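You operate a simulated robot arm through the tools that you are given. There is no shell and no other tool. Be economical: measure what you need, move in short steps, check, and stop when the job is done.

The job below is to be done with a simulated robot arm. You get a single attempt, and the scene is never put back.

## Task
Make room on the desk for the pink tent card. At the end: the grey cube from the desk stands on top of the silver steel pad; the brown tent card from the desk is on the lectern; the orange juice bottle is in the rk tray; the pink tent card stands where the brown tent card stood; whatever was shut is shut again. Leave all else as you found it, and nothing knocked over. Set down upright: juice bottle, brown tent card.

It is judged by the outcome, as a careful person would: the job done as asked, and still so three seconds after it is handed in. It fails if anything else is knocked over, pushed out of place, dropped, spilled or broken.

## Robot
A 7-joint arm with a two-finger parallel gripper, fixed in place. Base frame: the origin is at the foot of the arm, x ahead of it, y to its left, z up; the work surface is at about z = 0. Units: m, rad, N and s.
With the tool pointing down near the work surface it reaches from about 0.22 to 0.58 m from the base axis. Its first joint turns from -1.152 to 1.152 rad. Payload 2.5 kg.
The TCP is the grasp point between the finger pads, 0.023 m short of the fingertips. In the tool frame z runs along the fingers and y along their closing line. The gripper opens to 0.094 m. The fingers are 0.038 m wide and 0.01 m thick; the gripper's body (0.054 by 0.096 m) begins 0.039 m behind the TCP.
Orientation is that of the tool frame in the base frame, as [roll, pitch, yaw] about the fixed x, y, z axes, in that order (R = Rz(yaw) Ry(pitch) Rx(roll)). With the fingers straight down and closing along the base's y, the tool's x points along the base's -x, its y along +y and its z along -z.

## Interface
- The arm moves only by the tool arm_command. Its argument "motion" is a list of rows, each an object of numbers (a shift or turn left out is 0, a gripper value left out holds the last): "dx", "dy", "dz": the shift along the base's x, y, z in units of 200 mm (1.0 is 200 mm); "wx", "wy", "wz": the turn, a rotation vector about the base's x, y, z in units of 45 degrees (1.0 is 45 degrees). In form: [{"dx": .., "dy": .., "dz": .., "wx": .., "wy": .., "wz": ..}, ...]. A call has 1 to 8 rows; each row is the pose to reach, as a shift and turn from the pose commanded when the call began. "jaw" is the opening, from 0 (shut) to 1 (fully open), set as the call begins (left out, the last holds). A call with a number of a shift or a turn outside -1 to 1 is refused whole. Rows are played at 5 a second. More than 0.05 m and 0.15 rad between two rows, or a gripper value outside its range, and nothing of the call is played. A pose out of reach is approached as far as the arm can. The call stops where the force on the tool passes 40 N (or 10 N more than at its start, if that is more) or the arm is blocked; 0.2 s more then pass. The fingers move at their own pace (about 0.108 m/s each) and stop on an object; they squeeze with about 28 N. The grip force told is the motor's: it shows also when the fingers shut on nothing. Time passes only in rows, and 0.2 s behind the last, so rows that repeat a pose let the fingers close. The reply holds the time, the measured pose of the TCP, the force on the tool along the base axes, the opening and the grip force, in the units named above and with some noise, with the torque about the TCP (base axes, N m) and any sound that the robot's microphone picked up.
- Cameras (640 x 400 px; columns grow to the right, rows downward): "scene" is fixed at [0.1279, -0.4149, 0.5377]; the picture's right is [0.73, -0.68, 0.00], its down [-0.43, -0.47, -0.77] and it looks along [0.52, 0.57, -0.64] (base axes); focal length 214 px, centre (320, 200). "wrist" rides on the gripper at [0.086, 0.016, -0.074] in the tool frame; the picture's right is [-0.18, 0.98, 0.00], its down [-0.58, -0.11, -0.81] and it looks along [-0.79, -0.15, 0.59] (tool axes); focal length 243 px, centre (320, 200).
- grab_frame(camera): a new picture of that camera. It takes no simulated time.
- probe_pixels(camera, pixels): for up to 12 pixels [column, row] of the newest picture of that camera ("zoom" is the newest enlarged one), the place [x, y, z] in the base frame of the surface seen there, good to about 0.002 m. It takes no simulated time.
- zoom(camera, box): a new picture of the part [left, top, right, bottom] of that camera's present view, enlarged. It takes no simulated time.
- sign_off(): hands the job in; it is judged then, once.

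Go step by step. Measure first, check grasps and placings, and put right what went wrong. The budget is 80 turns and 54 pictures, counting those below and the enlarged ones. Unless the task says otherwise, let go and move clear before handing in.

The tools are called as a command line: name --argument value ..., lists and objects as JSON in quotes. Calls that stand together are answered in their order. arm_command: Moves the arm, as the interface text tells. Its arguments: {"type":"object","properties":{"motion":{"type":"array","items":{"type":"object","properties":{"dx":{"type":"number"},"dy":{"type":"number"},"dz":{"type":"number"},"wx":{"type":"number"},"wy":{"type":"number"},"wz":{"type":"number"}}}},"jaw":{"type":"number"}},"required":["motion"]} The other tools are called the same way: grab_frame (camera) takes a picture; probe_pixels (camera, pixels) gives the place of the surface under pixels of a picture; zoom (camera, box) takes an enlarged picture of a part of a camera's view; sign_off () hands the job in.

At the start:

```text
t: 0.0
tool_pos: [0.299, 0.1241, 0.52]
orientation: [-3.141, 0.0, 3.141]
contact_force: [-0.2, 0.2, 0.2]
wrist_torque: [0.0, 0.02, -0.01]
gripper_width: 0.0941
grasp_force: 0.1
```

scene: 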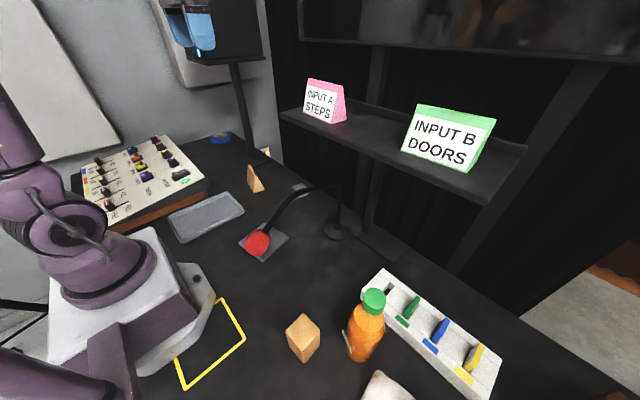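
wrist: 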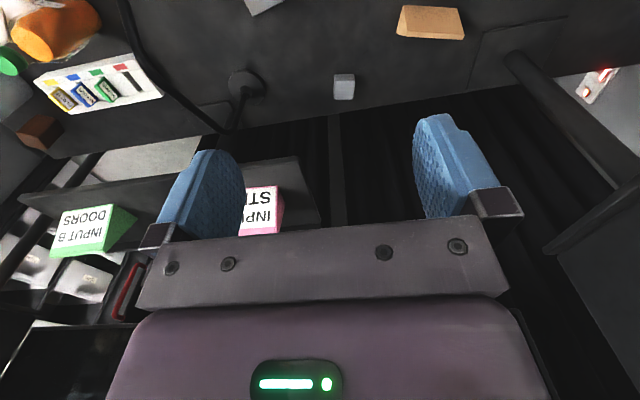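

The scene shows the desk, a shelf with pink (325,100) and green cards, the bottle (365,330), and a brown tent card near (255,180). I'll zoom in to identify the lectern, steel pad, rk tray and grey cube.

zoom --camera "scene" --box '[160, 120, 360, 260]'

zoom --camera "scene" --box '[160, 250, 520, 400]'

zoom --camera "scene" --box '[60, 0, 300, 220]'

```text
2.86 times, centred on (260, 190) of scene
```

zoom: 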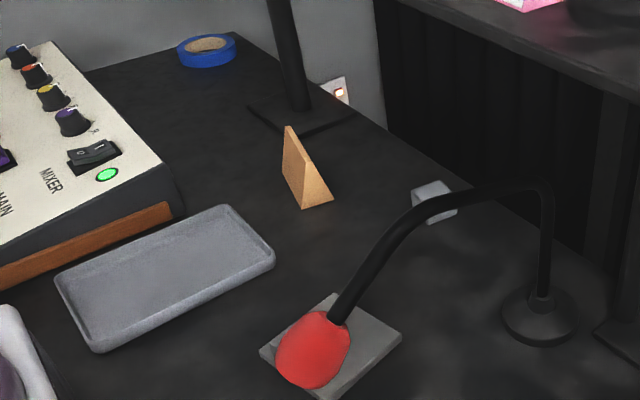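

```text
1.78 times, centred on (340, 325) of scene
```

zoom: 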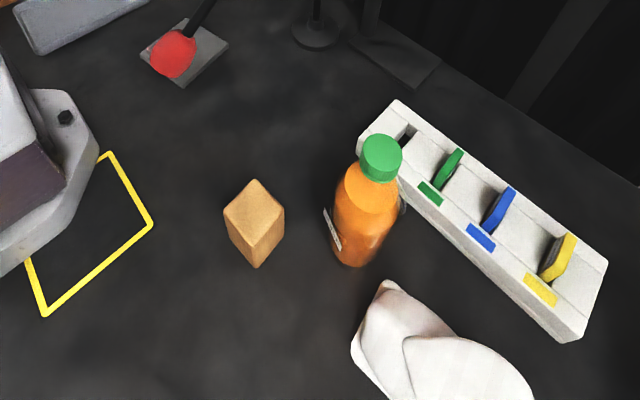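

```text
1.82 times, centred on (180, 110) of scene
```

zoom: 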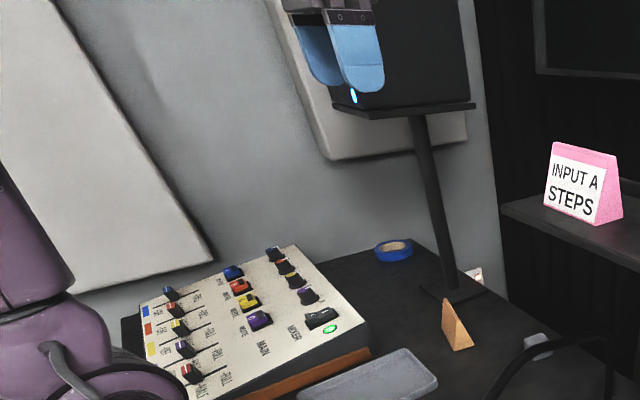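

The zooms show the brown card at scene (255,180), a grey cube (300,187), a grey pad under the red microphone, and a shallow tray at (205,215), but no obvious lectern or "rk" mark yet. I'll measure the main points and look closer.

probe_pixels --camera "scene" --pixels '[[300, 187], [252, 177], [205, 215], [270, 240], [257, 242], [336, 230], [372, 300], [365, 345], [303, 335], [325, 80], [450, 110], [240, 340]]'

probe_pixels --camera "wrist" --pixels '[[430, 22], [343, 87], [600, 80], [520, 40], [262, 5], [40, 130], [170, 160], [240, 85], [262, 210], [90, 230], [610, 210], [560, 330]]'

zoom --camera "wrist" --box '[320, 0, 640, 200]'

zoom --camera "wrist" --box '[0, 0, 320, 330]'

```text
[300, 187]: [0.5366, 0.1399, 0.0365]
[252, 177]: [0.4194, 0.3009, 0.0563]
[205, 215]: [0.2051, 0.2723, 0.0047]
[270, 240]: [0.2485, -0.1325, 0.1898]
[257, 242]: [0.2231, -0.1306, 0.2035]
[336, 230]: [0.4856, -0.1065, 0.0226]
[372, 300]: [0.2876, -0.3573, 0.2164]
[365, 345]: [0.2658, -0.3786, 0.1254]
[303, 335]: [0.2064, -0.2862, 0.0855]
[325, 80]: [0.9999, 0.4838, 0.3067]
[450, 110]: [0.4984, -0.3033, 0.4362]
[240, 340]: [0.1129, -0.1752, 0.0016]
```

```text
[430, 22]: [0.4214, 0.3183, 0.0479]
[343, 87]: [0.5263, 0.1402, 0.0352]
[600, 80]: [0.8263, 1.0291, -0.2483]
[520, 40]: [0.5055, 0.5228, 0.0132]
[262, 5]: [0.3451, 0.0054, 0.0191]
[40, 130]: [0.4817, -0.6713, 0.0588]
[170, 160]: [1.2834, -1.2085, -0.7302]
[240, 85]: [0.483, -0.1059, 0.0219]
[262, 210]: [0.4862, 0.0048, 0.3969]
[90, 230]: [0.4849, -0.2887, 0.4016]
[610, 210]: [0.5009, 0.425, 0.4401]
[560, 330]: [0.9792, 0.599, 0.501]
```

```text
2.00 times, centred on (480, 100) of wrist
```

zoom: 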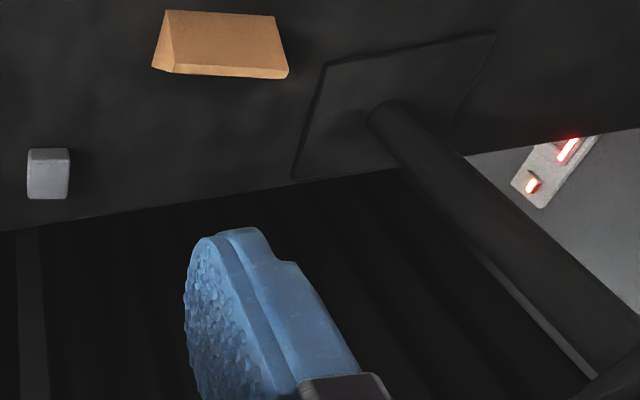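

```text
1.21 times, centred on (160, 165) of wrist
```

zoom: 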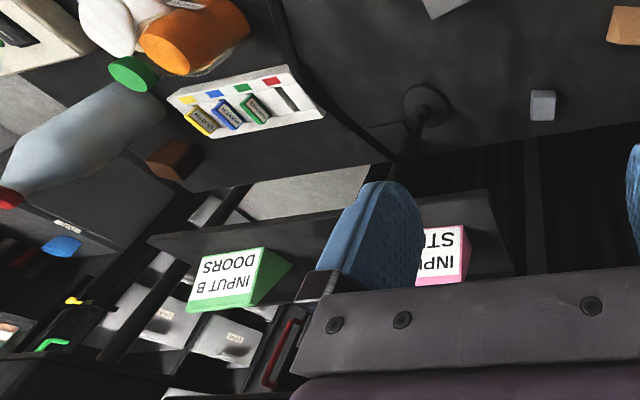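

The wrist view shows another area to the right (y<-0.5) with trays and containers, possibly the rack and lectern. I'll turn the wrist camera to the right to look.

arm_command --motion '[{"wz": -0.17, "dx": -0.05}, {"wz": -0.34, "dx": -0.1}, {"wz": -0.51, "dx": -0.15}, {"wz": -0.68, "dx": -0.2}, {"wz": -0.85, "dx": -0.2}, {"wz": -1.0, "dx": -0.2}]'

grab_frame --camera "wrist"

```text
t: 1.4
tool_pos: [0.2589, 0.124, 0.5197]
orientation: [3.141, -0.001, 2.355]
contact_force: [0.3, 0.4, -0.1]
wrist_torque: [0.02, 0.0, -0.01]
gripper_width: 0.094
grasp_force: 0.0
```

```text
46 pictures are left
```

wrist: 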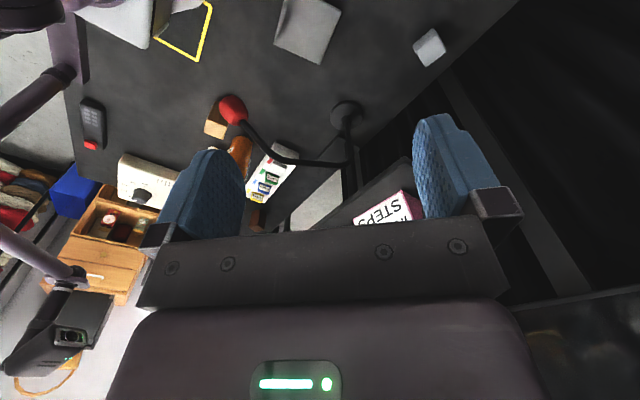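

The desk extends further right, with a remote, a white box and a wooden drawer box near (115,220). I'll turn another 45° and zoom there.

arm_command --motion '[{"wz": -0.17, "dy": -0.1}, {"wz": -0.34, "dy": -0.2}, {"wz": -0.51, "dy": -0.3}, {"wz": -0.68, "dy": -0.4}, {"wz": -0.85, "dy": -0.5}, {"wz": -1.0, "dy": -0.6}]'

grab_frame --camera "wrist"

grab_frame --camera "scene"

```text
t: 2.8
tool_pos: [0.259, 0.003, 0.5197]
orientation: [3.141, 0.001, 1.571]
contact_force: [1.1, -0.6, 0.0]
wrist_torque: [0.0, -0.03, 0.0]
gripper_width: 0.0937
grasp_force: 0.0
```

```text
45 pictures are left
```

wrist: 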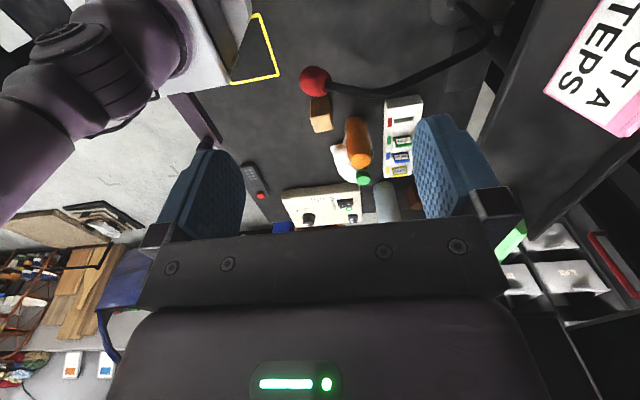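

```text
44 pictures are left
```

scene: 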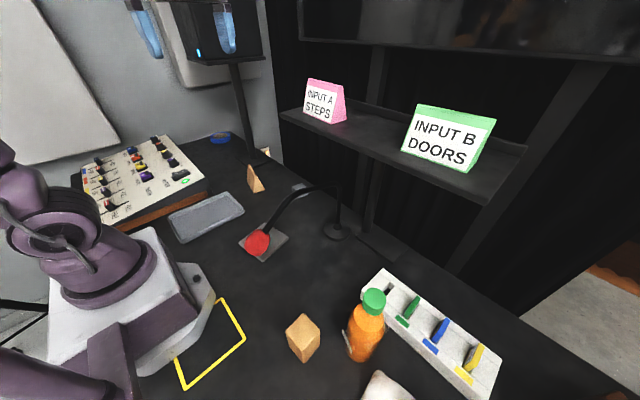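

The wrist view shows several things on the right: a white box with a sign at (320,205) and the white slotted holder. I'll zoom on those and the shelf for labels.

zoom --camera "wrist" --box '[230, 60, 430, 235]'

zoom --camera "wrist" --box '[480, 200, 640, 300]'

probe_pixels --camera "wrist" --pixels '[[320, 205], [290, 205], [250, 175], [320, 115], [355, 135], [400, 150], [345, 165], [387, 200], [415, 195], [255, 60], [570, 270], [320, 80]]'

probe_pixels --camera "scene" --pixels '[[325, 82], [305, 110], [345, 118], [281, 112], [480, 200], [230, 75], [205, 61], [180, 60], [265, 60], [277, 237], [241, 244], [288, 237]]'

```text
2.29 times, centred on (330, 148) of wrist
```

zoom: 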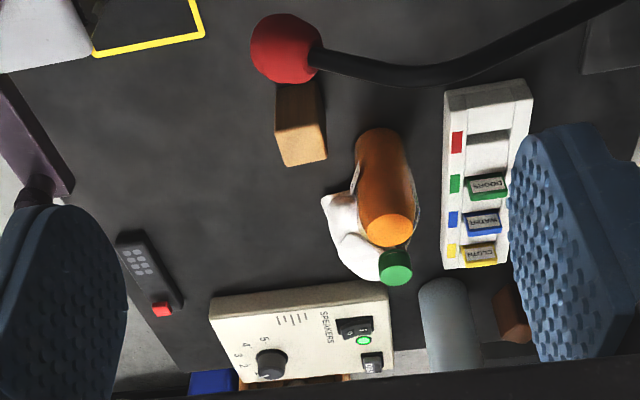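

```text
4.00 times, centred on (560, 250) of wrist
```

zoom: 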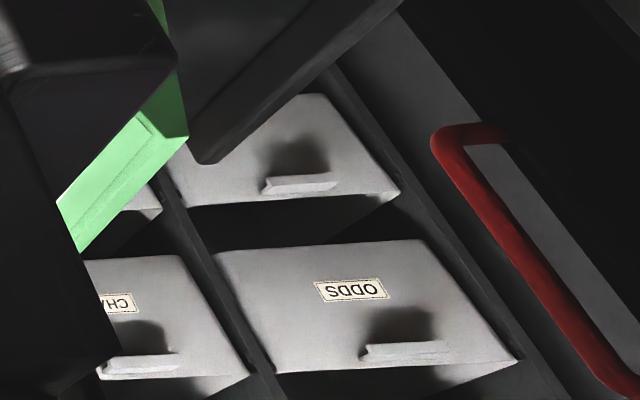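

```text
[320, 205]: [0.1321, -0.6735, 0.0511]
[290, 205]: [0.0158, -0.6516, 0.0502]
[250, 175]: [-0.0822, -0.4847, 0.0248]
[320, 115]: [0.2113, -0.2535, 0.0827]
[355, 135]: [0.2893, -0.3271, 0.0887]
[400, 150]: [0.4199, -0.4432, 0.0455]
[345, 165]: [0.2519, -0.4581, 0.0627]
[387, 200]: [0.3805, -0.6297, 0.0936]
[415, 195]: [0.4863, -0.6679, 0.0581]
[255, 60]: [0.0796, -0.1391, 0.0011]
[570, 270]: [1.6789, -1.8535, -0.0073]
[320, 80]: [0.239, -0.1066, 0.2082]
```

```text
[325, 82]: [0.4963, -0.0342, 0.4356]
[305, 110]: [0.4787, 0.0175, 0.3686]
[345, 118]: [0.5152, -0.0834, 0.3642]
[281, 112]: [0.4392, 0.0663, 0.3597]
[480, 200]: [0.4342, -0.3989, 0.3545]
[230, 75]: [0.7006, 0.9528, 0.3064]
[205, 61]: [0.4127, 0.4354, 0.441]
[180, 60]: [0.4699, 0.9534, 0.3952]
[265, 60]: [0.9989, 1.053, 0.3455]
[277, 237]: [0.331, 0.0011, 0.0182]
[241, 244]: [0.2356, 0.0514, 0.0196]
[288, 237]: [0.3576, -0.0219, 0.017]
```

Still no lectern seen. I'll zoom on the scene's tray and stand, while preparing to look left.

zoom --camera "scene" --box '[130, 0, 290, 100]'

arm_command --motion '[{"wz": 0.17}, {"wz": 0.34}, {"wz": 0.51}, {"wz": 0.68}, {"wz": 0.85}, {"wz": 1.0}]'

arm_command --motion '[{"wz": 0.17}, {"wz": 0.34}, {"wz": 0.51}, {"wz": 0.68}, {"wz": 0.85}, {"wz": 1.0}]'

arm_command --motion '[{"wz": 0.17}, {"wz": 0.34}, {"wz": 0.51}, {"wz": 0.68}, {"wz": 0.85}, {"wz": 1.0}]'

grab_frame --camera "wrist"

```text
4.00 times, centred on (210, 50) of scene
```

zoom: 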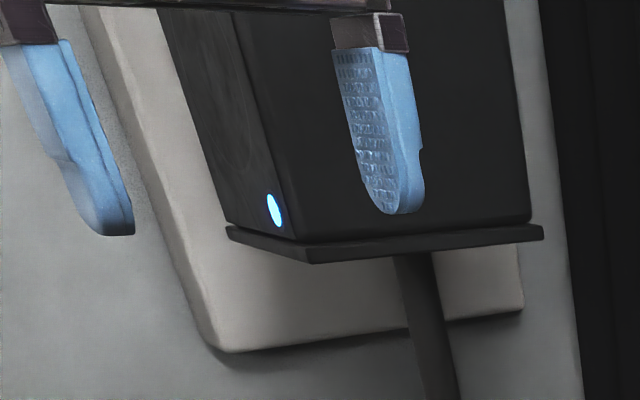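

```text
t: 4.2
tool_pos: [0.2602, 0.0037, 0.5202]
orientation: [3.141, 0.001, 2.359]
contact_force: [-0.3, -0.7, 0.5]
wrist_torque: [0.02, 0.0, -0.01]
gripper_width: 0.0939
grasp_force: 0.0
```

```text
t: 5.6
tool_pos: [0.2589, 0.0052, 0.5189]
orientation: [-3.141, 0.001, -3.136]
contact_force: [-0.1, 0.2, -0.5]
wrist_torque: [-0.02, 0.0, 0.0]
gripper_width: 0.0941
grasp_force: 0.1
```

```text
t: 7.0
tool_pos: [0.2609, 0.0036, 0.52]
orientation: [3.14, 0.0, -2.353]
contact_force: [1.2, 0.1, 0.4]
wrist_torque: [0.03, 0.0, 0.0]
gripper_width: 0.0939
grasp_force: 0.0
```

```text
40 pictures are left
```

wrist: 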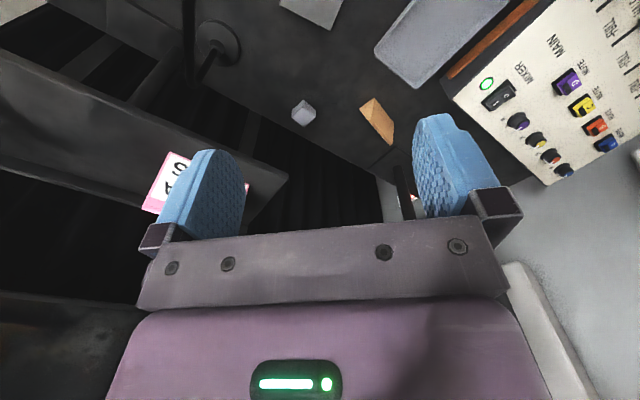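

The left side shows only the mixer, tray, cube and brown card. The lectern might be the raised stand with the cards, so I'll zoom on it and probe its shape.

zoom --camera "scene" --box '[270, 0, 640, 290]'

probe_pixels --camera "scene" --pixels '[[380, 248], [300, 38], [460, 50], [630, 60], [375, 90], [357, 103], [526, 148], [365, 200], [378, 60], [520, 130], [380, 130], [340, 140]]'

probe_pixels --camera "wrist" --pixels '[[430, 50], [370, 55], [440, 80], [500, 5], [415, 5], [303, 112], [377, 120], [200, 170], [40, 350], [20, 120], [285, 180], [405, 190]]'

zoom --camera "wrist" --box '[360, 0, 520, 100]'

```text
1.38 times, centred on (455, 145) of scene
```

zoom: 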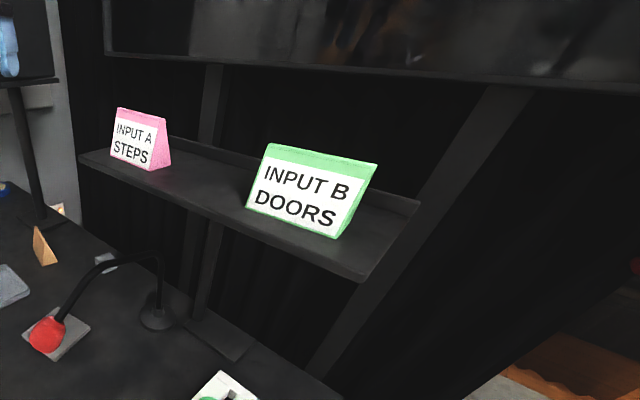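

```text
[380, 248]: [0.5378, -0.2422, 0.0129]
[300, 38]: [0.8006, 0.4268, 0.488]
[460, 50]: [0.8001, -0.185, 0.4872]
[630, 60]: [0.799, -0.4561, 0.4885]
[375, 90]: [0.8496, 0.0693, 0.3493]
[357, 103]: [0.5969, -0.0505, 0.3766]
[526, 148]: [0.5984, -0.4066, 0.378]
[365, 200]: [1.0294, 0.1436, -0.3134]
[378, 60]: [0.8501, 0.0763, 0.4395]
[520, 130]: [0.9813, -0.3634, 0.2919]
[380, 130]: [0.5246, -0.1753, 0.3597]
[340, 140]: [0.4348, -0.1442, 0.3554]
```

```text
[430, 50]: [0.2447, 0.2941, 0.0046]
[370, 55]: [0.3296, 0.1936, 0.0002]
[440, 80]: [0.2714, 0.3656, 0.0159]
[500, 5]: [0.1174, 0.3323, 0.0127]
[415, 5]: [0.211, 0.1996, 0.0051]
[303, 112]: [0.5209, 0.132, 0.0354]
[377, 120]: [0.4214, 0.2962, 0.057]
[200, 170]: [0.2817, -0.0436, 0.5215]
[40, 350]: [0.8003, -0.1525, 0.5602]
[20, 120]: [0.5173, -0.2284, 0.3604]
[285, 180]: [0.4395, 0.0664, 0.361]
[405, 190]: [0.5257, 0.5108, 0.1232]
```

```text
4.00 times, centred on (440, 50) of wrist
```

zoom: 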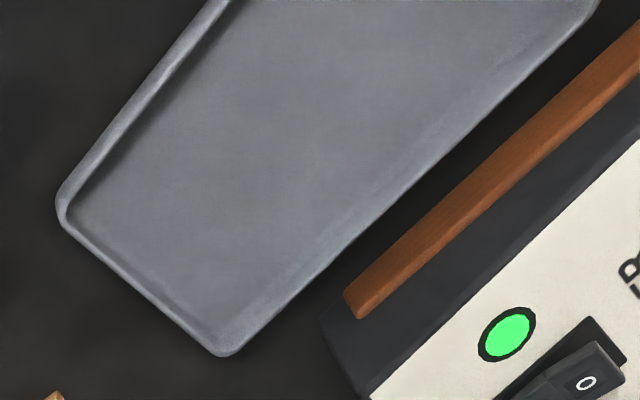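

The tray interior is plain and the shelf runs x 0.44–0.6, y −0.4 to 0.07 at z≈0.36 with a back lip. I still need to find a lectern and any "rk" label, so I'll turn right with an upward tilt.

arm_command --motion '[{"wz": -0.17}, {"wz": -0.34}, {"wz": -0.51}, {"wz": -0.68}, {"wz": -0.85}, {"wz": -1.0}]'

arm_command --motion '[{"wz": -0.17}, {"wz": -0.34}, {"wz": -0.51}, {"wz": -0.68}, {"wz": -0.85}, {"wz": -1.0}]'

arm_command --motion '[{"wx": -0.12, "wy": -0.12, "dz": 0.1}, {"wx": -0.24, "wy": -0.24, "dz": 0.2}, {"wx": -0.36, "wy": -0.36, "dz": 0.3}, {"wx": -0.48, "wy": -0.48, "dz": 0.4}, {"wx": -0.55, "wy": -0.55, "dz": 0.5}]'

grab_frame --camera "wrist"

```text
t: 8.4
tool_pos: [0.2584, 0.0044, 0.519]
orientation: [3.141, 0.001, 3.141]
contact_force: [0.0, -0.3, -0.1]
wrist_torque: [0.01, 0.04, 0.02]
gripper_width: 0.0938
grasp_force: 0.1
```

```text
t: 9.8
tool_pos: [0.2594, 0.0038, 0.5197]
orientation: [-3.141, 0.001, 2.352]
contact_force: [-0.4, 0.6, -0.3]
wrist_torque: [0.04, -0.01, 0.02]
gripper_width: 0.094
grasp_force: 0.0
```

```text
t: 11.0
tool_pos: [0.2595, 0.0021, 0.6204]
orientation: [-3.141, 0.612, 2.357]
contact_force: [0.3, 0.0, 0.0]
wrist_torque: [0.0, 0.02, 0.04]
gripper_width: 0.0939
grasp_force: 0.1
```

```text
37 pictures are left
```

wrist: 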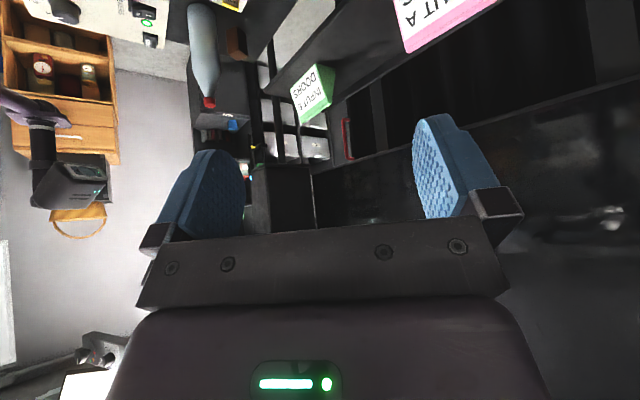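

Nothing reachable on the right is a lectern or tray; by elimination the shallow grey tray is the tray, the plate by the microphone is the pad, and the raised shelf-on-a-post with a back lip is the lectern. I'll level the tool and move to a viewpoint facing the brown card and cube.

arm_command --motion '[{"wx": 0.12, "wy": 0.12, "dz": -0.1}, {"wx": 0.24, "wy": 0.24, "dz": -0.2}, {"wx": 0.36, "wy": 0.36, "dz": -0.3}, {"wx": 0.48, "wy": 0.48, "dz": -0.4}, {"wx": 0.551, "wy": 0.551, "dz": -0.5}]'

arm_command --motion '[{"wz": 0.17, "dy": 0.16, "dx": -0.05}, {"wz": 0.34, "dy": 0.32, "dx": -0.1}, {"wz": 0.51, "dy": 0.48, "dx": -0.15}, {"wz": 0.68, "dy": 0.64, "dx": -0.2}, {"wz": 0.85, "dy": 0.8, "dx": -0.25, "dz": -0.1}, {"wz": 1.0, "dy": 0.95, "dx": -0.25, "dz": -0.25}]'

grab_frame --camera "wrist"

```text
t: 12.2
tool_pos: [0.2582, 0.0048, 0.5198]
orientation: [3.139, -0.004, 2.356]
contact_force: [0.8, 0.0, -0.4]
wrist_torque: [-0.03, -0.01, -0.01]
gripper_width: 0.094
grasp_force: 0.1
```

```text
t: 13.6
tool_pos: [0.2091, 0.1933, 0.47]
orientation: [3.141, 0.0, -3.14]
contact_force: [0.1, -0.2, 0.1]
wrist_torque: [-0.04, 0.04, 0.0]
gripper_width: 0.0942
grasp_force: 0.0
```

```text
36 pictures are left
```

wrist: 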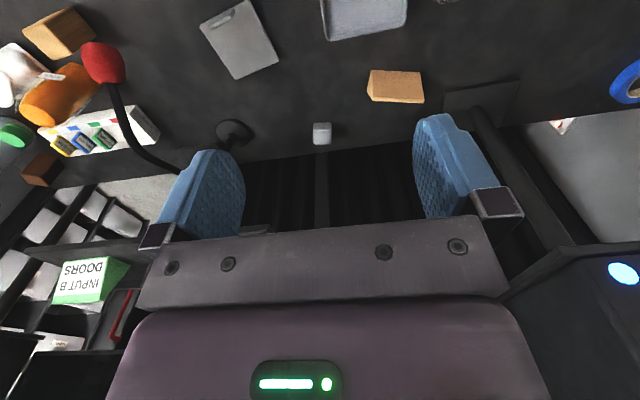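

This view shows the pad (240,40) with some mark, cube (322,133) and brown card (396,86). I'll zoom on them and probe corners.

zoom --camera "wrist" --box '[180, 0, 440, 160]'

probe_pixels --camera "wrist" --pixels '[[372, 73], [420, 75], [370, 96], [421, 100], [316, 126], [328, 126], [316, 141], [203, 27], [247, 3], [276, 60], [236, 77], [240, 15]]'

```text
2.46 times, centred on (310, 80) of wrist
```

zoom: 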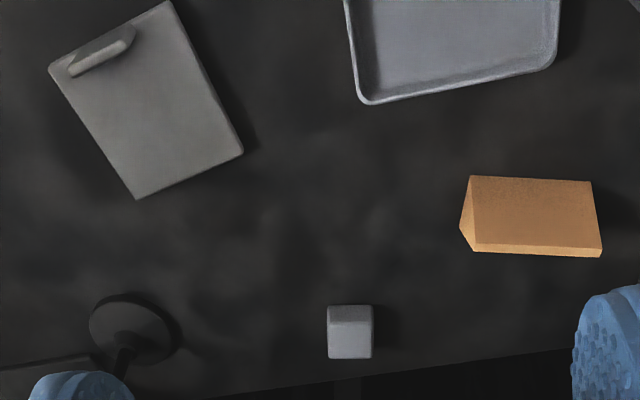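

```text
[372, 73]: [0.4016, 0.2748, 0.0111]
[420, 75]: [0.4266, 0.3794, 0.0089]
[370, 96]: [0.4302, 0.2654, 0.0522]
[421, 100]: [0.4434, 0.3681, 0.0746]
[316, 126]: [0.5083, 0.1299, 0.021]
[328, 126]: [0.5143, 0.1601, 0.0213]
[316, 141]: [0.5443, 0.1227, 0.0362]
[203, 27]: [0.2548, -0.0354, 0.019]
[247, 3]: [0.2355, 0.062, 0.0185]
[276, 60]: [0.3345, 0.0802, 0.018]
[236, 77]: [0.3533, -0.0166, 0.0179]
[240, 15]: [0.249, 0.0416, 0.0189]
```

The zoom shows the brown card as a prism with ridge at zoom (475–600, 245–255), and the pad has a small bar at one edge (100,50). I'll probe with zoom pixels for accuracy.

probe_pixels --camera "zoom" --pixels '[[473, 180], [588, 184], [478, 238], [597, 244], [480, 247], [598, 252], [464, 228], [535, 215], [333, 309], [368, 309], [332, 354], [368, 354]]'

probe_pixels --camera "zoom" --pixels '[[332, 325], [368, 325], [75, 65], [130, 32], [100, 50], [165, 5], [52, 67], [136, 195], [240, 153], [160, 110], [350, 40], [370, 98]]'

zoom --camera "scene" --box '[225, 150, 325, 270]'

```text
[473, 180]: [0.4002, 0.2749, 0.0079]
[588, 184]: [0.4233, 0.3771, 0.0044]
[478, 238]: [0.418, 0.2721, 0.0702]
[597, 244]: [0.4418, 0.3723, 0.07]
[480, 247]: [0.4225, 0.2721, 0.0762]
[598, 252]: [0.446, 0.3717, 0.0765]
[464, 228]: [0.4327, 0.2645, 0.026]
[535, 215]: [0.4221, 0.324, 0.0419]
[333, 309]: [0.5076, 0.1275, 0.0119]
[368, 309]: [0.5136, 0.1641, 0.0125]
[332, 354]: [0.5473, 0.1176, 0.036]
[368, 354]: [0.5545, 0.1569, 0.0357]
```

```text
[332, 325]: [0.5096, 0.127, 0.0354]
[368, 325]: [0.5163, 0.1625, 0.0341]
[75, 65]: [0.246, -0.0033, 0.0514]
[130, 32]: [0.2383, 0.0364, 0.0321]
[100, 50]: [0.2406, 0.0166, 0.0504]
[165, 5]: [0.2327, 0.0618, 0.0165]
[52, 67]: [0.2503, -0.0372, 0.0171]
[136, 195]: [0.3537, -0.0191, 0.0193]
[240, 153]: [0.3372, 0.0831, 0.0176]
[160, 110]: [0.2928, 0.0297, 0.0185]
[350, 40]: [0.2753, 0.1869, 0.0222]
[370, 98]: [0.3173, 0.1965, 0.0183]
```

```text
3.33 times, centred on (275, 210) of scene
```

zoom: 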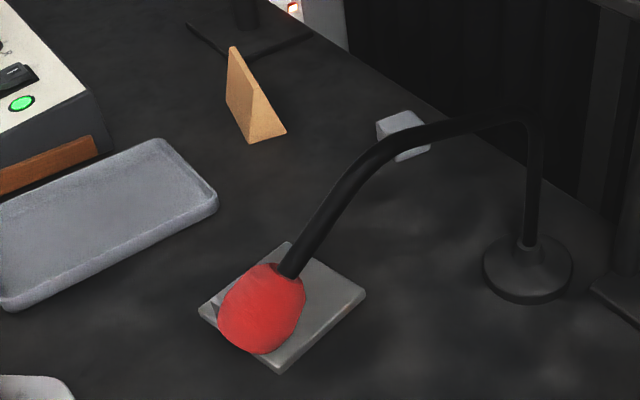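

The cube's centre is about (0.532, 0.141), 36 mm wide, yawed about −11°; the pad centre is about (0.294, 0.022), top z 0.018, with a raised bar at its near edge. I'll move above the cube, keeping clear of the shelf end at y=0.066, with the tool turned to match.

arm_command --motion '[{"dx": 0.2, "wz": -0.1}, {"dx": 0.4, "wz": -0.237}, {"dx": 0.6, "wz": -0.237, "dz": -0.1}, {"dx": 0.8, "wz": -0.237, "dz": -0.2}, {"dx": 1.0, "wz": -0.237, "dz": -0.35}, {"dx": 1.0, "wz": -0.237, "dz": -0.55}, {"dx": 1.0, "wz": -0.237, "dz": -0.75}]'

arm_command --motion '[{"dx": 0.2, "dy": -0.1}, {"dx": 0.4, "dy": -0.2}, {"dx": 0.61, "dy": -0.26, "dz": -0.1}, {"dx": 0.61, "dy": -0.26, "dz": -0.3}]'

grab_frame --camera "scene"

grab_frame --camera "wrist"

```text
t: 15.2
tool_pos: [0.4076, 0.1945, 0.3214]
orientation: [3.141, 0.001, 2.955]
contact_force: [0.2, -0.4, 0.4]
wrist_torque: [-0.02, 0.04, 0.01]
gripper_width: 0.094
grasp_force: 0.0
```

```text
t: 16.2
tool_pos: [0.5306, 0.142, 0.2587]
orientation: [-3.141, -0.002, 2.954]
contact_force: [-0.1, 0.9, 1.0]
wrist_torque: [0.01, 0.01, 0.01]
gripper_width: 0.0939
grasp_force: 0.2
```

```text
33 pictures are left
```

scene: 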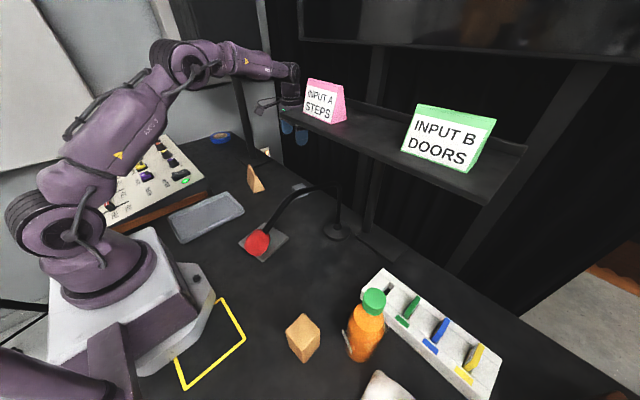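

```text
32 pictures are left
```

wrist: 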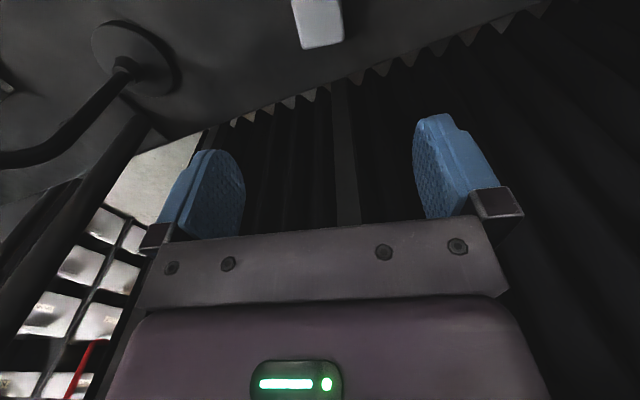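

The hand is above the cube, past the shelf's end; forearm clearance to the shelf corner (281,112) matters on descent. I'll probe arm surfaces nearest the shelf.

probe_pixels --camera "scene" --pixels '[[240, 68], [255, 72], [270, 76], [285, 82], [294, 72], [294, 90], [290, 100], [302, 137], [285, 127], [281, 112], [262, 104], [200, 60]]'

probe_pixels --camera "wrist" --pixels '[[298, 44], [340, 40], [296, 10], [342, 10], [318, 25], [318, 5]]'

```text
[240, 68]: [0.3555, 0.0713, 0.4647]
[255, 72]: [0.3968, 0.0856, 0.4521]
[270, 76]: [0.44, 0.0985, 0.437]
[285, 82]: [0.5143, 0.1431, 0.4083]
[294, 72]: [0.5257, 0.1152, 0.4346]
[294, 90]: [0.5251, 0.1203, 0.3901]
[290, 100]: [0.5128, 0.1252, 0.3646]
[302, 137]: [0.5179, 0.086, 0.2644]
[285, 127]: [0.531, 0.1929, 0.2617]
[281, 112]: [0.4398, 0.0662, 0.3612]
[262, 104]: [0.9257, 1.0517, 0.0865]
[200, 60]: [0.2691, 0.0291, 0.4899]
```

```text
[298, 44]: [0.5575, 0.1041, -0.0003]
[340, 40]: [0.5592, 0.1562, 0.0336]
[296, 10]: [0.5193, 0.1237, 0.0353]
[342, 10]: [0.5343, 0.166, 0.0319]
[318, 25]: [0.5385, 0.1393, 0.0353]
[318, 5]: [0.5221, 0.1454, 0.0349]
```

Clearance is about 3 cm and the cube centre (0.535, 0.140) agrees. Descending over the cube.

arm_command --motion '[{"dx": 0.01, "dz": -0.2}, {"dx": 0.01, "dz": -0.4}, {"dx": 0.01, "dz": -0.6}, {"dx": 0.01, "dz": -0.8}, {"dx": 0.01, "dz": -0.95}]'

arm_command --motion '[{"dz": -0.08}, {"dz": -0.15}, {"dz": -0.2}]'

grab_frame --camera "scene"

```text
t: 17.4
tool_pos: [0.5324, 0.1403, 0.0698]
orientation: [3.141, 0.002, 2.955]
contact_force: [0.5, 0.2, -0.2]
wrist_torque: [0.03, 0.02, -0.02]
gripper_width: 0.0937
grasp_force: 0.1
```

```text
t: 18.2
tool_pos: [0.5336, 0.1428, 0.03]
orientation: [3.14, -0.001, 2.955]
contact_force: [-0.1, 0.1, 0.5]
wrist_torque: [-0.03, -0.02, 0.02]
gripper_width: 0.0937
grasp_force: 0.1
```

```text
31 pictures are left
```

scene: 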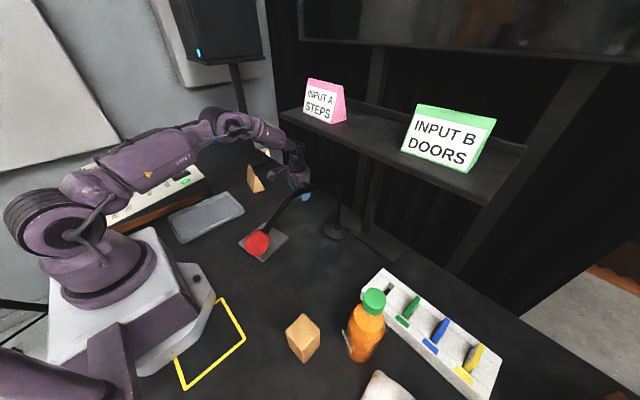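

Reached z=0.03 with no contact. Closing on the cube and lifting a bit.

arm_command --jaw 0.1 --motion '[{}, {}, {}, {}]'

arm_command --motion '[{"dz": 0.1}, {"dz": 0.3}, {"dz": 0.5}, {"dz": 0.65}]'

```text
t: 19.2
tool_pos: [0.5338, 0.1424, 0.0309]
orientation: [-3.141, -0.002, 2.956]
contact_force: [-0.2, 0.6, 0.3]
wrist_torque: [0.0, -0.03, -0.02]
gripper_width: 0.0493
grasp_force: 28.7
```

```text
t: 20.2
tool_pos: [0.5327, 0.1433, 0.1586]
orientation: [3.14, -0.001, 2.956]
contact_force: [-0.2, 0.9, -0.5]
wrist_torque: [-0.02, -0.01, 0.01]
gripper_width: 0.0496
grasp_force: 27.9
```

The opening is 49 mm, more than the 36 mm expected, so I'll check how the cube is held.

zoom --camera "scene" --box '[250, 100, 350, 220]'

grab_frame --camera "wrist"

```text
3.33 times, centred on (300, 160) of scene
```

zoom: 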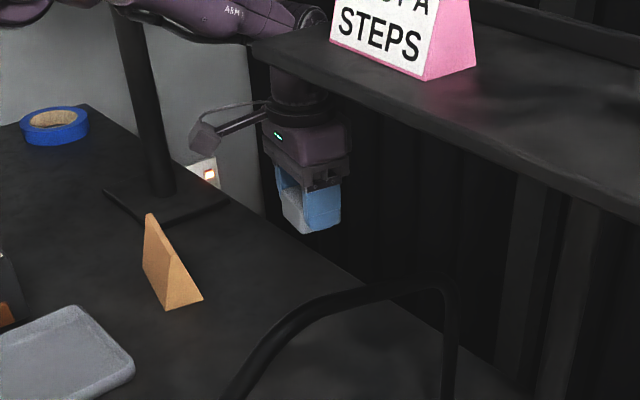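

```text
29 pictures are left
```

wrist: 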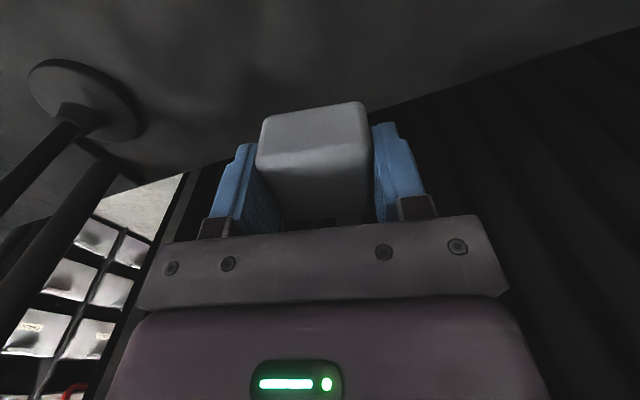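

The cube is held flat and square (it's simply about 49 mm wide). I'll retract along x, turn to match the pad, then move over the pad.

arm_command --motion '[{"dx": -0.2, "dy": 0.05}, {"dx": -0.4, "dy": 0.05, "wz": 0.1}, {"dx": -0.6, "dy": 0.05, "wz": 0.2}, {"dx": -0.8, "dy": 0.05, "wz": 0.3}, {"dx": -1.0, "dy": 0.05, "wz": 0.437}]'

arm_command --motion '[{"dx": -0.1, "dy": -0.2}, {"dx": -0.165, "dy": -0.4}, {"dx": -0.165, "dy": -0.64}, {"dx": -0.165, "dy": -0.655, "dz": -0.2}]'

grab_frame --camera "wrist"

```text
t: 21.4
tool_pos: [0.3325, 0.1525, 0.1603]
orientation: [3.141, 0.0, -2.985]
contact_force: [-0.7, 0.0, -1.0]
wrist_torque: [0.03, 0.01, 0.02]
gripper_width: 0.0495
grasp_force: 28.2
```

```text
t: 22.4
tool_pos: [0.2989, 0.0236, 0.1186]
orientation: [3.141, -0.002, -2.985]
contact_force: [-0.2, -0.1, -1.7]
wrist_torque: [0.0, 0.04, 0.01]
gripper_width: 0.0493
grasp_force: 28.3
```

```text
28 pictures are left
```

wrist: 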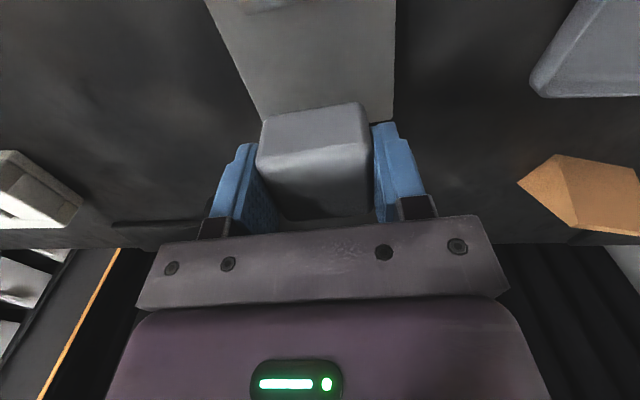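

The cube is over the pad and parallel to it. Lowering to the pad.

arm_command --motion '[{"dz": -0.15}, {"dz": -0.25}, {"dz": -0.31}, {"dz": -0.335}]'

zoom --camera "scene" --box '[200, 180, 320, 280]'

```text
t: 23.4
tool_pos: [0.2994, 0.0212, 0.0533]
orientation: [3.141, -0.002, -2.984]
contact_force: [-0.1, -0.4, 0.5]
wrist_torque: [0.0, -0.03, -0.01]
gripper_width: 0.0494
grasp_force: 28.1
```

```text
4.00 times, centred on (260, 230) of scene
```

zoom: 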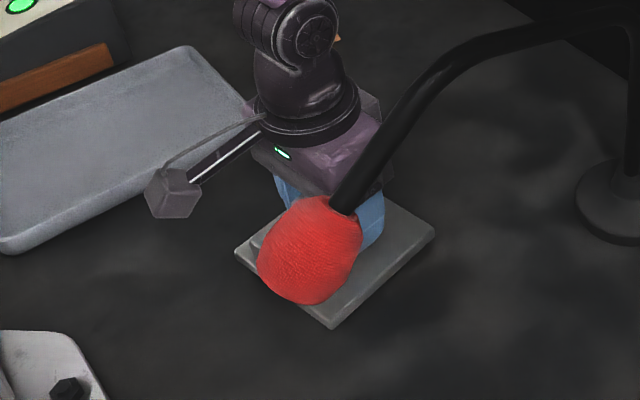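

No contact yet. Lowering in small steps until it touches, then release.

arm_command --motion '[{"dz": -0.008}, {"dz": -0.015}, {"dz": -0.02}]'

```text
t: 24.2
tool_pos: [0.3008, 0.0197, 0.0493]
orientation: [3.141, 0.001, -2.985]
contact_force: [0.2, -0.6, -1.3]
wrist_torque: [-0.03, -0.02, 0.01]
gripper_width: 0.0496
grasp_force: 27.7
```

arm_command --motion '[{"dz": -0.008}, {"dz": -0.015}]'

```text
t: 24.8
tool_pos: [0.3011, 0.0215, 0.0485]
orientation: [-3.14, 0.0, -2.986]
contact_force: [-1.8, 0.3, 7.3]
wrist_torque: [0.06, 0.04, 0.0]
gripper_width: 0.0496
grasp_force: 28.1
stopped in row 2: the force on the tool passed its limit (the readings are from after the stop); the commanded pose is now the measured one
```

Contact at z≈0.0485 confirms the cube is on the pad. Opening and rising.

arm_command --jaw 1.0 --motion '[{}, {}, {}, {"dz": 0.1}, {"dz": 0.3}, {"dz": 0.5}, {"dz": 0.7}]'

arm_command --motion '[{"dx": -0.1, "dy": 0.2, "dz": 0.2}, {"dx": -0.2, "dy": 0.4, "dz": 0.4}, {"dx": -0.3, "dy": 0.6, "dz": 0.6, "wz": -0.1}, {"dx": -0.4, "dy": 0.8, "dz": 0.8, "wz": -0.2}]'

grab_frame --camera "wrist"

```text
t: 26.4
tool_pos: [0.3009, 0.0218, 0.1882]
orientation: [-3.14, -0.001, -2.987]
contact_force: [-0.2, -0.6, -0.6]
wrist_torque: [0.01, -0.02, 0.03]
gripper_width: 0.094
grasp_force: 0.0
```

```text
refused: row 1 steps farther than a row can; nothing moved
```

```text
26 pictures are left
```

wrist: 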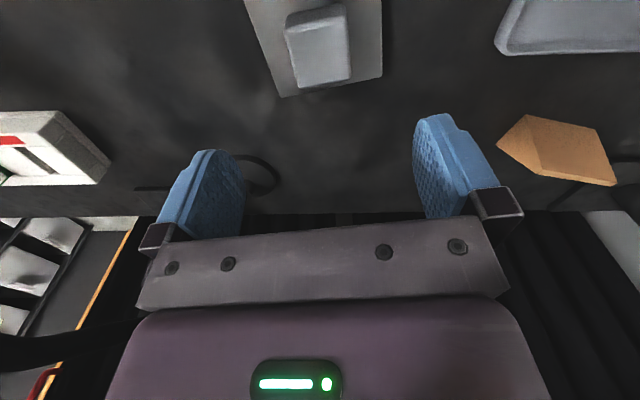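

The cube is standing on the pad (320,45). Next I'll measure the shelf's free space and the cards on it with a zoomed scene view.

zoom --camera "scene" --box '[270, 60, 530, 220]'

probe_pixels --camera "zoom" --pixels '[[94, 48], [178, 62], [85, 125], [150, 152], [188, 140], [182, 70], [360, 110], [548, 152], [325, 230], [475, 272], [250, 120], [30, 128]]'

probe_pixels --camera "zoom" --pixels '[[92, 52], [170, 65], [365, 116], [540, 155], [500, 270], [220, 100], [310, 150], [260, 190], [200, 120], [70, 100], [520, 345], [620, 215]]'

```text
2.46 times, centred on (400, 140) of scene
```

zoom: 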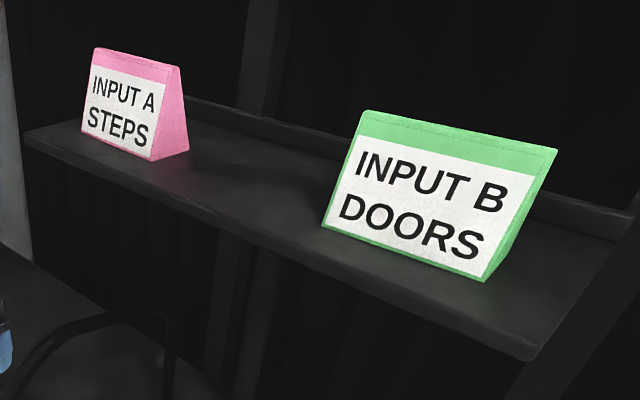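

```text
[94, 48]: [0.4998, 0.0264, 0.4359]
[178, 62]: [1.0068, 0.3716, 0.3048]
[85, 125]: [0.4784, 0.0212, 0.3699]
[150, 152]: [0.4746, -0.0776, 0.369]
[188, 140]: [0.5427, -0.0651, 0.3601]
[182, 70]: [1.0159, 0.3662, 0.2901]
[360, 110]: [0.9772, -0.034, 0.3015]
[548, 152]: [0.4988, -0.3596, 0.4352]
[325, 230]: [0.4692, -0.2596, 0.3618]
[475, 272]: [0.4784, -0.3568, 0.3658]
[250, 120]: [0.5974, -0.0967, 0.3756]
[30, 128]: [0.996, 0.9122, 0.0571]
```

```text
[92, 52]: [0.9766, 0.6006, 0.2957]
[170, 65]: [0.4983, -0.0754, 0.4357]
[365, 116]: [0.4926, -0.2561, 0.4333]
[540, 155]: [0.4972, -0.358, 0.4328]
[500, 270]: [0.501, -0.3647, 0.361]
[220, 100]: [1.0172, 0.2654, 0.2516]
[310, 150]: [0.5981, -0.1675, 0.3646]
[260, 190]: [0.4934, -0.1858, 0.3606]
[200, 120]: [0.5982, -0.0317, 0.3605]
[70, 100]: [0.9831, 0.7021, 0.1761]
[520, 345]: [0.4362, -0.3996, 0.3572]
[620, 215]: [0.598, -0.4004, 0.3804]
```

Pink spans y −0.078…0.026, green −0.362…−0.258, both ridges at x≈0.499; there's an 18 cm gap centred at y≈−0.167, enough for the 10 cm brown card. I'll now go over the brown card at (0.4315, 0.3225), turned to close across its thickness.

arm_command --motion '[{"dx": 0.05, "dy": 0.16, "wz": 0.15}, {"dx": 0.1, "dy": 0.33, "wz": 0.3}, {"dx": 0.15, "dy": 0.5, "wz": 0.45}, {"dx": 0.2, "dy": 0.66, "wz": 0.6}, {"dx": 0.25, "dy": 0.83, "wz": 0.75}, {"dx": 0.3, "dy": 1.0, "wz": 0.9}]'

arm_command --motion '[{"dx": 0.1, "dy": 0.12, "wz": 0.15}, {"dx": 0.2, "dy": 0.25, "wz": 0.3}, {"dx": 0.3, "dy": 0.38, "wz": 0.45}, {"dx": 0.352, "dy": 0.505, "wz": 0.61}, {"dx": 0.352, "dy": 0.505, "wz": 0.61}]'

grab_frame --camera "wrist"

grab_frame --camera "scene"

```text
t: 27.8
tool_pos: [0.3601, 0.2213, 0.1872]
orientation: [-3.14, -0.003, -2.276]
contact_force: [1.1, 0.2, 0.5]
wrist_torque: [0.06, -0.01, -0.02]
gripper_width: 0.0939
grasp_force: 0.0
```

```text
t: 29.0
tool_pos: [0.431, 0.3227, 0.1862]
orientation: [-3.141, -0.001, -1.799]
contact_force: [0.3, -1.0, 0.6]
wrist_torque: [-0.03, -0.02, 0.03]
gripper_width: 0.0942
grasp_force: 0.1
```

```text
24 pictures are left
```

wrist: 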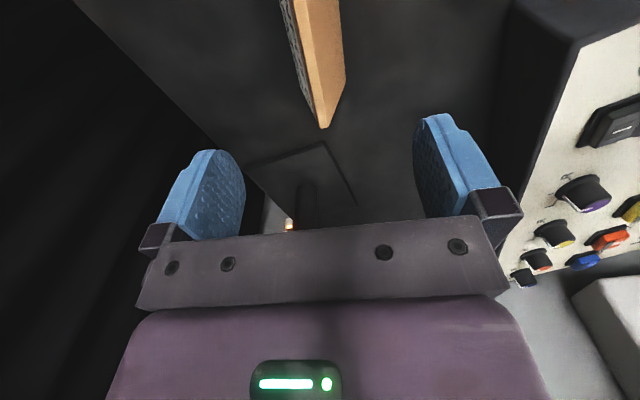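

```text
23 pictures are left
```

scene: 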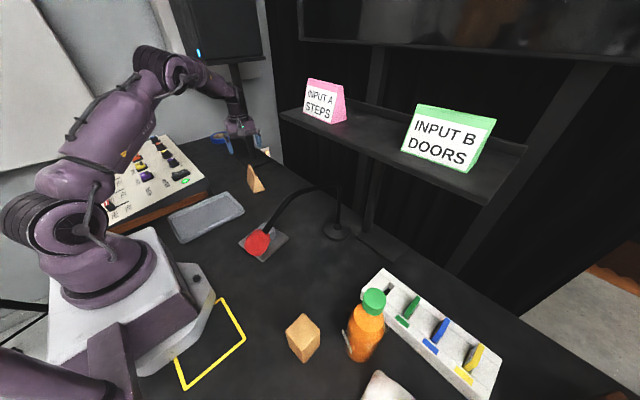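

The card is seen at (315,60) between the fingers' plane; I'll probe its ridge ends to confirm alignment.

zoom --camera "wrist" --box '[250, 0, 390, 140]'

probe_pixels --camera "wrist" --pixels '[[289, 5], [302, 50], [318, 110], [330, 40], [340, 75], [284, 5], [300, 70], [316, 118], [335, 5], [323, 126]]'

```text
2.86 times, centred on (320, 70) of wrist
```

zoom: 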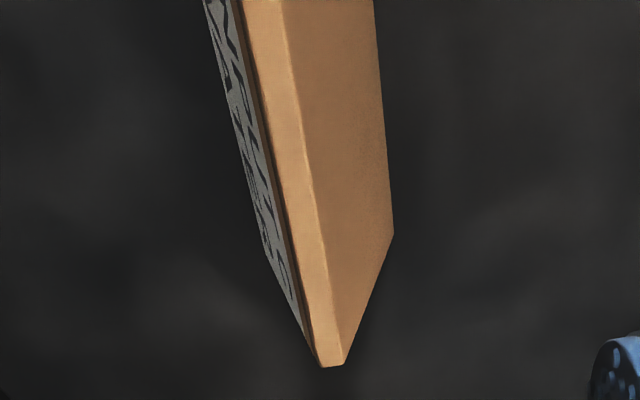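

```text
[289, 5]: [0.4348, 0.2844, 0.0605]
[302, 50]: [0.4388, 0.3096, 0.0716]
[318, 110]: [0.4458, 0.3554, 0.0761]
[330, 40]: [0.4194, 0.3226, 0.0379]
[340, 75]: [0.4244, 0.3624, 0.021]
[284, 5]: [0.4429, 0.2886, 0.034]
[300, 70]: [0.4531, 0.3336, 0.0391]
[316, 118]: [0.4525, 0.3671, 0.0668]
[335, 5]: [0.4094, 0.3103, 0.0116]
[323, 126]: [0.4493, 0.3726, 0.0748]
```

Ridge/face probes put the card's mid-plane 3.5 mm further along x, so centre ≈ (0.435, 0.322). Adjusting and descending to z 0.042.

arm_command --motion '[{"dx": 0.02, "dy": -0.005, "dz": -0.2}, {"dx": 0.02, "dy": -0.005, "dz": -0.4}, {"dx": 0.02, "dy": -0.005, "dz": -0.55}, {"dx": 0.02, "dy": -0.005, "dz": -0.65}, {"dx": 0.02, "dy": -0.005, "dz": -0.72}]'

arm_command --jaw 0.1 --motion '[{}, {}, {}, {}]'

grab_frame --camera "wrist"

```text
t: 30.2
tool_pos: [0.4341, 0.3206, 0.0426]
orientation: [-3.14, -0.001, -1.8]
contact_force: [0.5, 0.1, -0.5]
wrist_torque: [0.04, -0.03, -0.03]
gripper_width: 0.0937
grasp_force: 0.0
```

```text
t: 31.2
tool_pos: [0.4337, 0.3207, 0.0431]
orientation: [3.141, -0.002, -1.8]
contact_force: [0.3, -1.3, -0.3]
wrist_torque: [0.0, 0.01, 0.0]
gripper_width: 0.0371
grasp_force: 27.9
```

```text
21 pictures are left
```

wrist: 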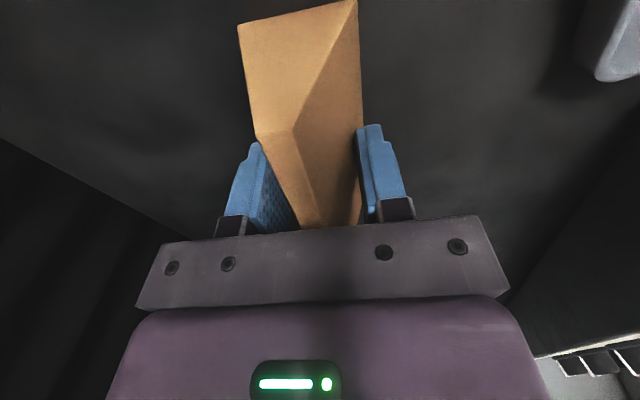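

Gripped at 37 mm, symmetric. This TCP pose (0.434, 0.3207, yaw −1.80) marks the place for the pink card. Lifting.

arm_command --motion '[{"dz": 0.05}, {"dz": 0.15}, {"dz": 0.3}, {"dz": 0.5}]'

grab_frame --camera "wrist"

```text
t: 32.2
tool_pos: [0.4347, 0.32, 0.1418]
orientation: [3.141, -0.001, -1.799]
contact_force: [-0.1, 0.0, -0.5]
wrist_torque: [0.02, 0.0, -0.01]
gripper_width: 0.0371
grasp_force: 28.4
```

```text
20 pictures are left
```

wrist: 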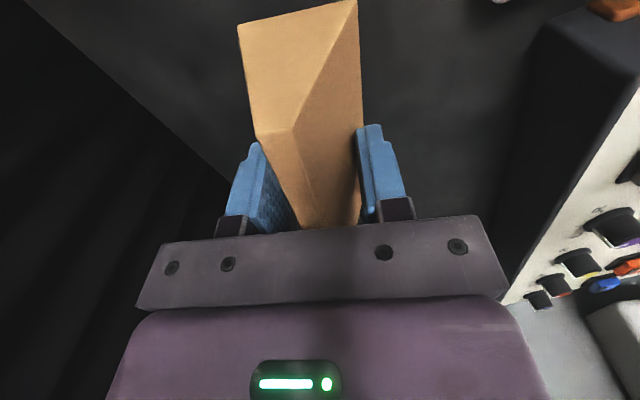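

Firm grip, unchanged. Carrying the card back and up, then across in front of the shelf at z≈0.52.

arm_command --motion '[{"dx": -0.134, "dy": -0.07, "dz": 0.16}, {"dx": -0.268, "dy": -0.14, "dz": 0.32}, {"dx": -0.402, "dy": -0.21, "dz": 0.48}, {"dx": -0.536, "dy": -0.28, "dz": 0.64}, {"dx": -0.67, "dy": -0.35, "dz": 0.8}]'

arm_command --motion '[{"dy": -0.14, "dz": 0.14, "wz": 0.04}, {"dy": -0.28, "dz": 0.28, "wz": 0.08}, {"dy": -0.42, "dz": 0.42, "wz": 0.12}, {"dy": -0.57, "dz": 0.57, "wz": 0.16}, {"dy": -0.71, "dz": 0.71, "wz": 0.2}, {"dy": -0.85, "dz": 0.85, "wz": 0.25}, {"dy": -1.0, "dz": 1.0, "wz": 0.292}]'

arm_command --motion '[{"dy": -0.17, "dx": 0.05, "dz": 0.02}, {"dy": -0.34, "dx": 0.1, "dz": 0.04}, {"dy": -0.51, "dx": 0.15, "dz": 0.06}, {"dy": -0.68, "dx": 0.2, "dz": 0.08}, {"dy": -0.85, "dx": 0.25, "dz": 0.1}, {"dy": -1.0, "dx": 0.3, "dz": 0.1}]'

grab_frame --camera "scene"

```text
t: 33.4
tool_pos: [0.3015, 0.2502, 0.3048]
orientation: [-3.141, -0.003, -1.798]
contact_force: [0.1, 0.0, -0.7]
wrist_torque: [-0.01, 0.0, 0.0]
gripper_width: 0.0372
grasp_force: 27.9
```

```text
t: 35.0
tool_pos: [0.3011, 0.0503, 0.5053]
orientation: [3.142, -0.003, -1.569]
contact_force: [0.2, 1.2, 0.1]
wrist_torque: [0.04, 0.02, 0.01]
gripper_width: 0.0371
grasp_force: 28.2
```

```text
t: 36.4
tool_pos: [0.3603, -0.15, 0.5236]
orientation: [-3.141, -0.001, -1.568]
contact_force: [0.9, -0.5, 0.4]
wrist_torque: [0.02, -0.05, -0.03]
gripper_width: 0.0369
grasp_force: 27.7
```

```text
19 pictures are left
```

scene: 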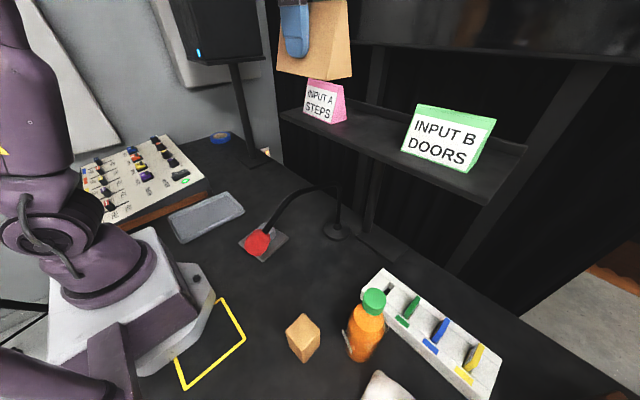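

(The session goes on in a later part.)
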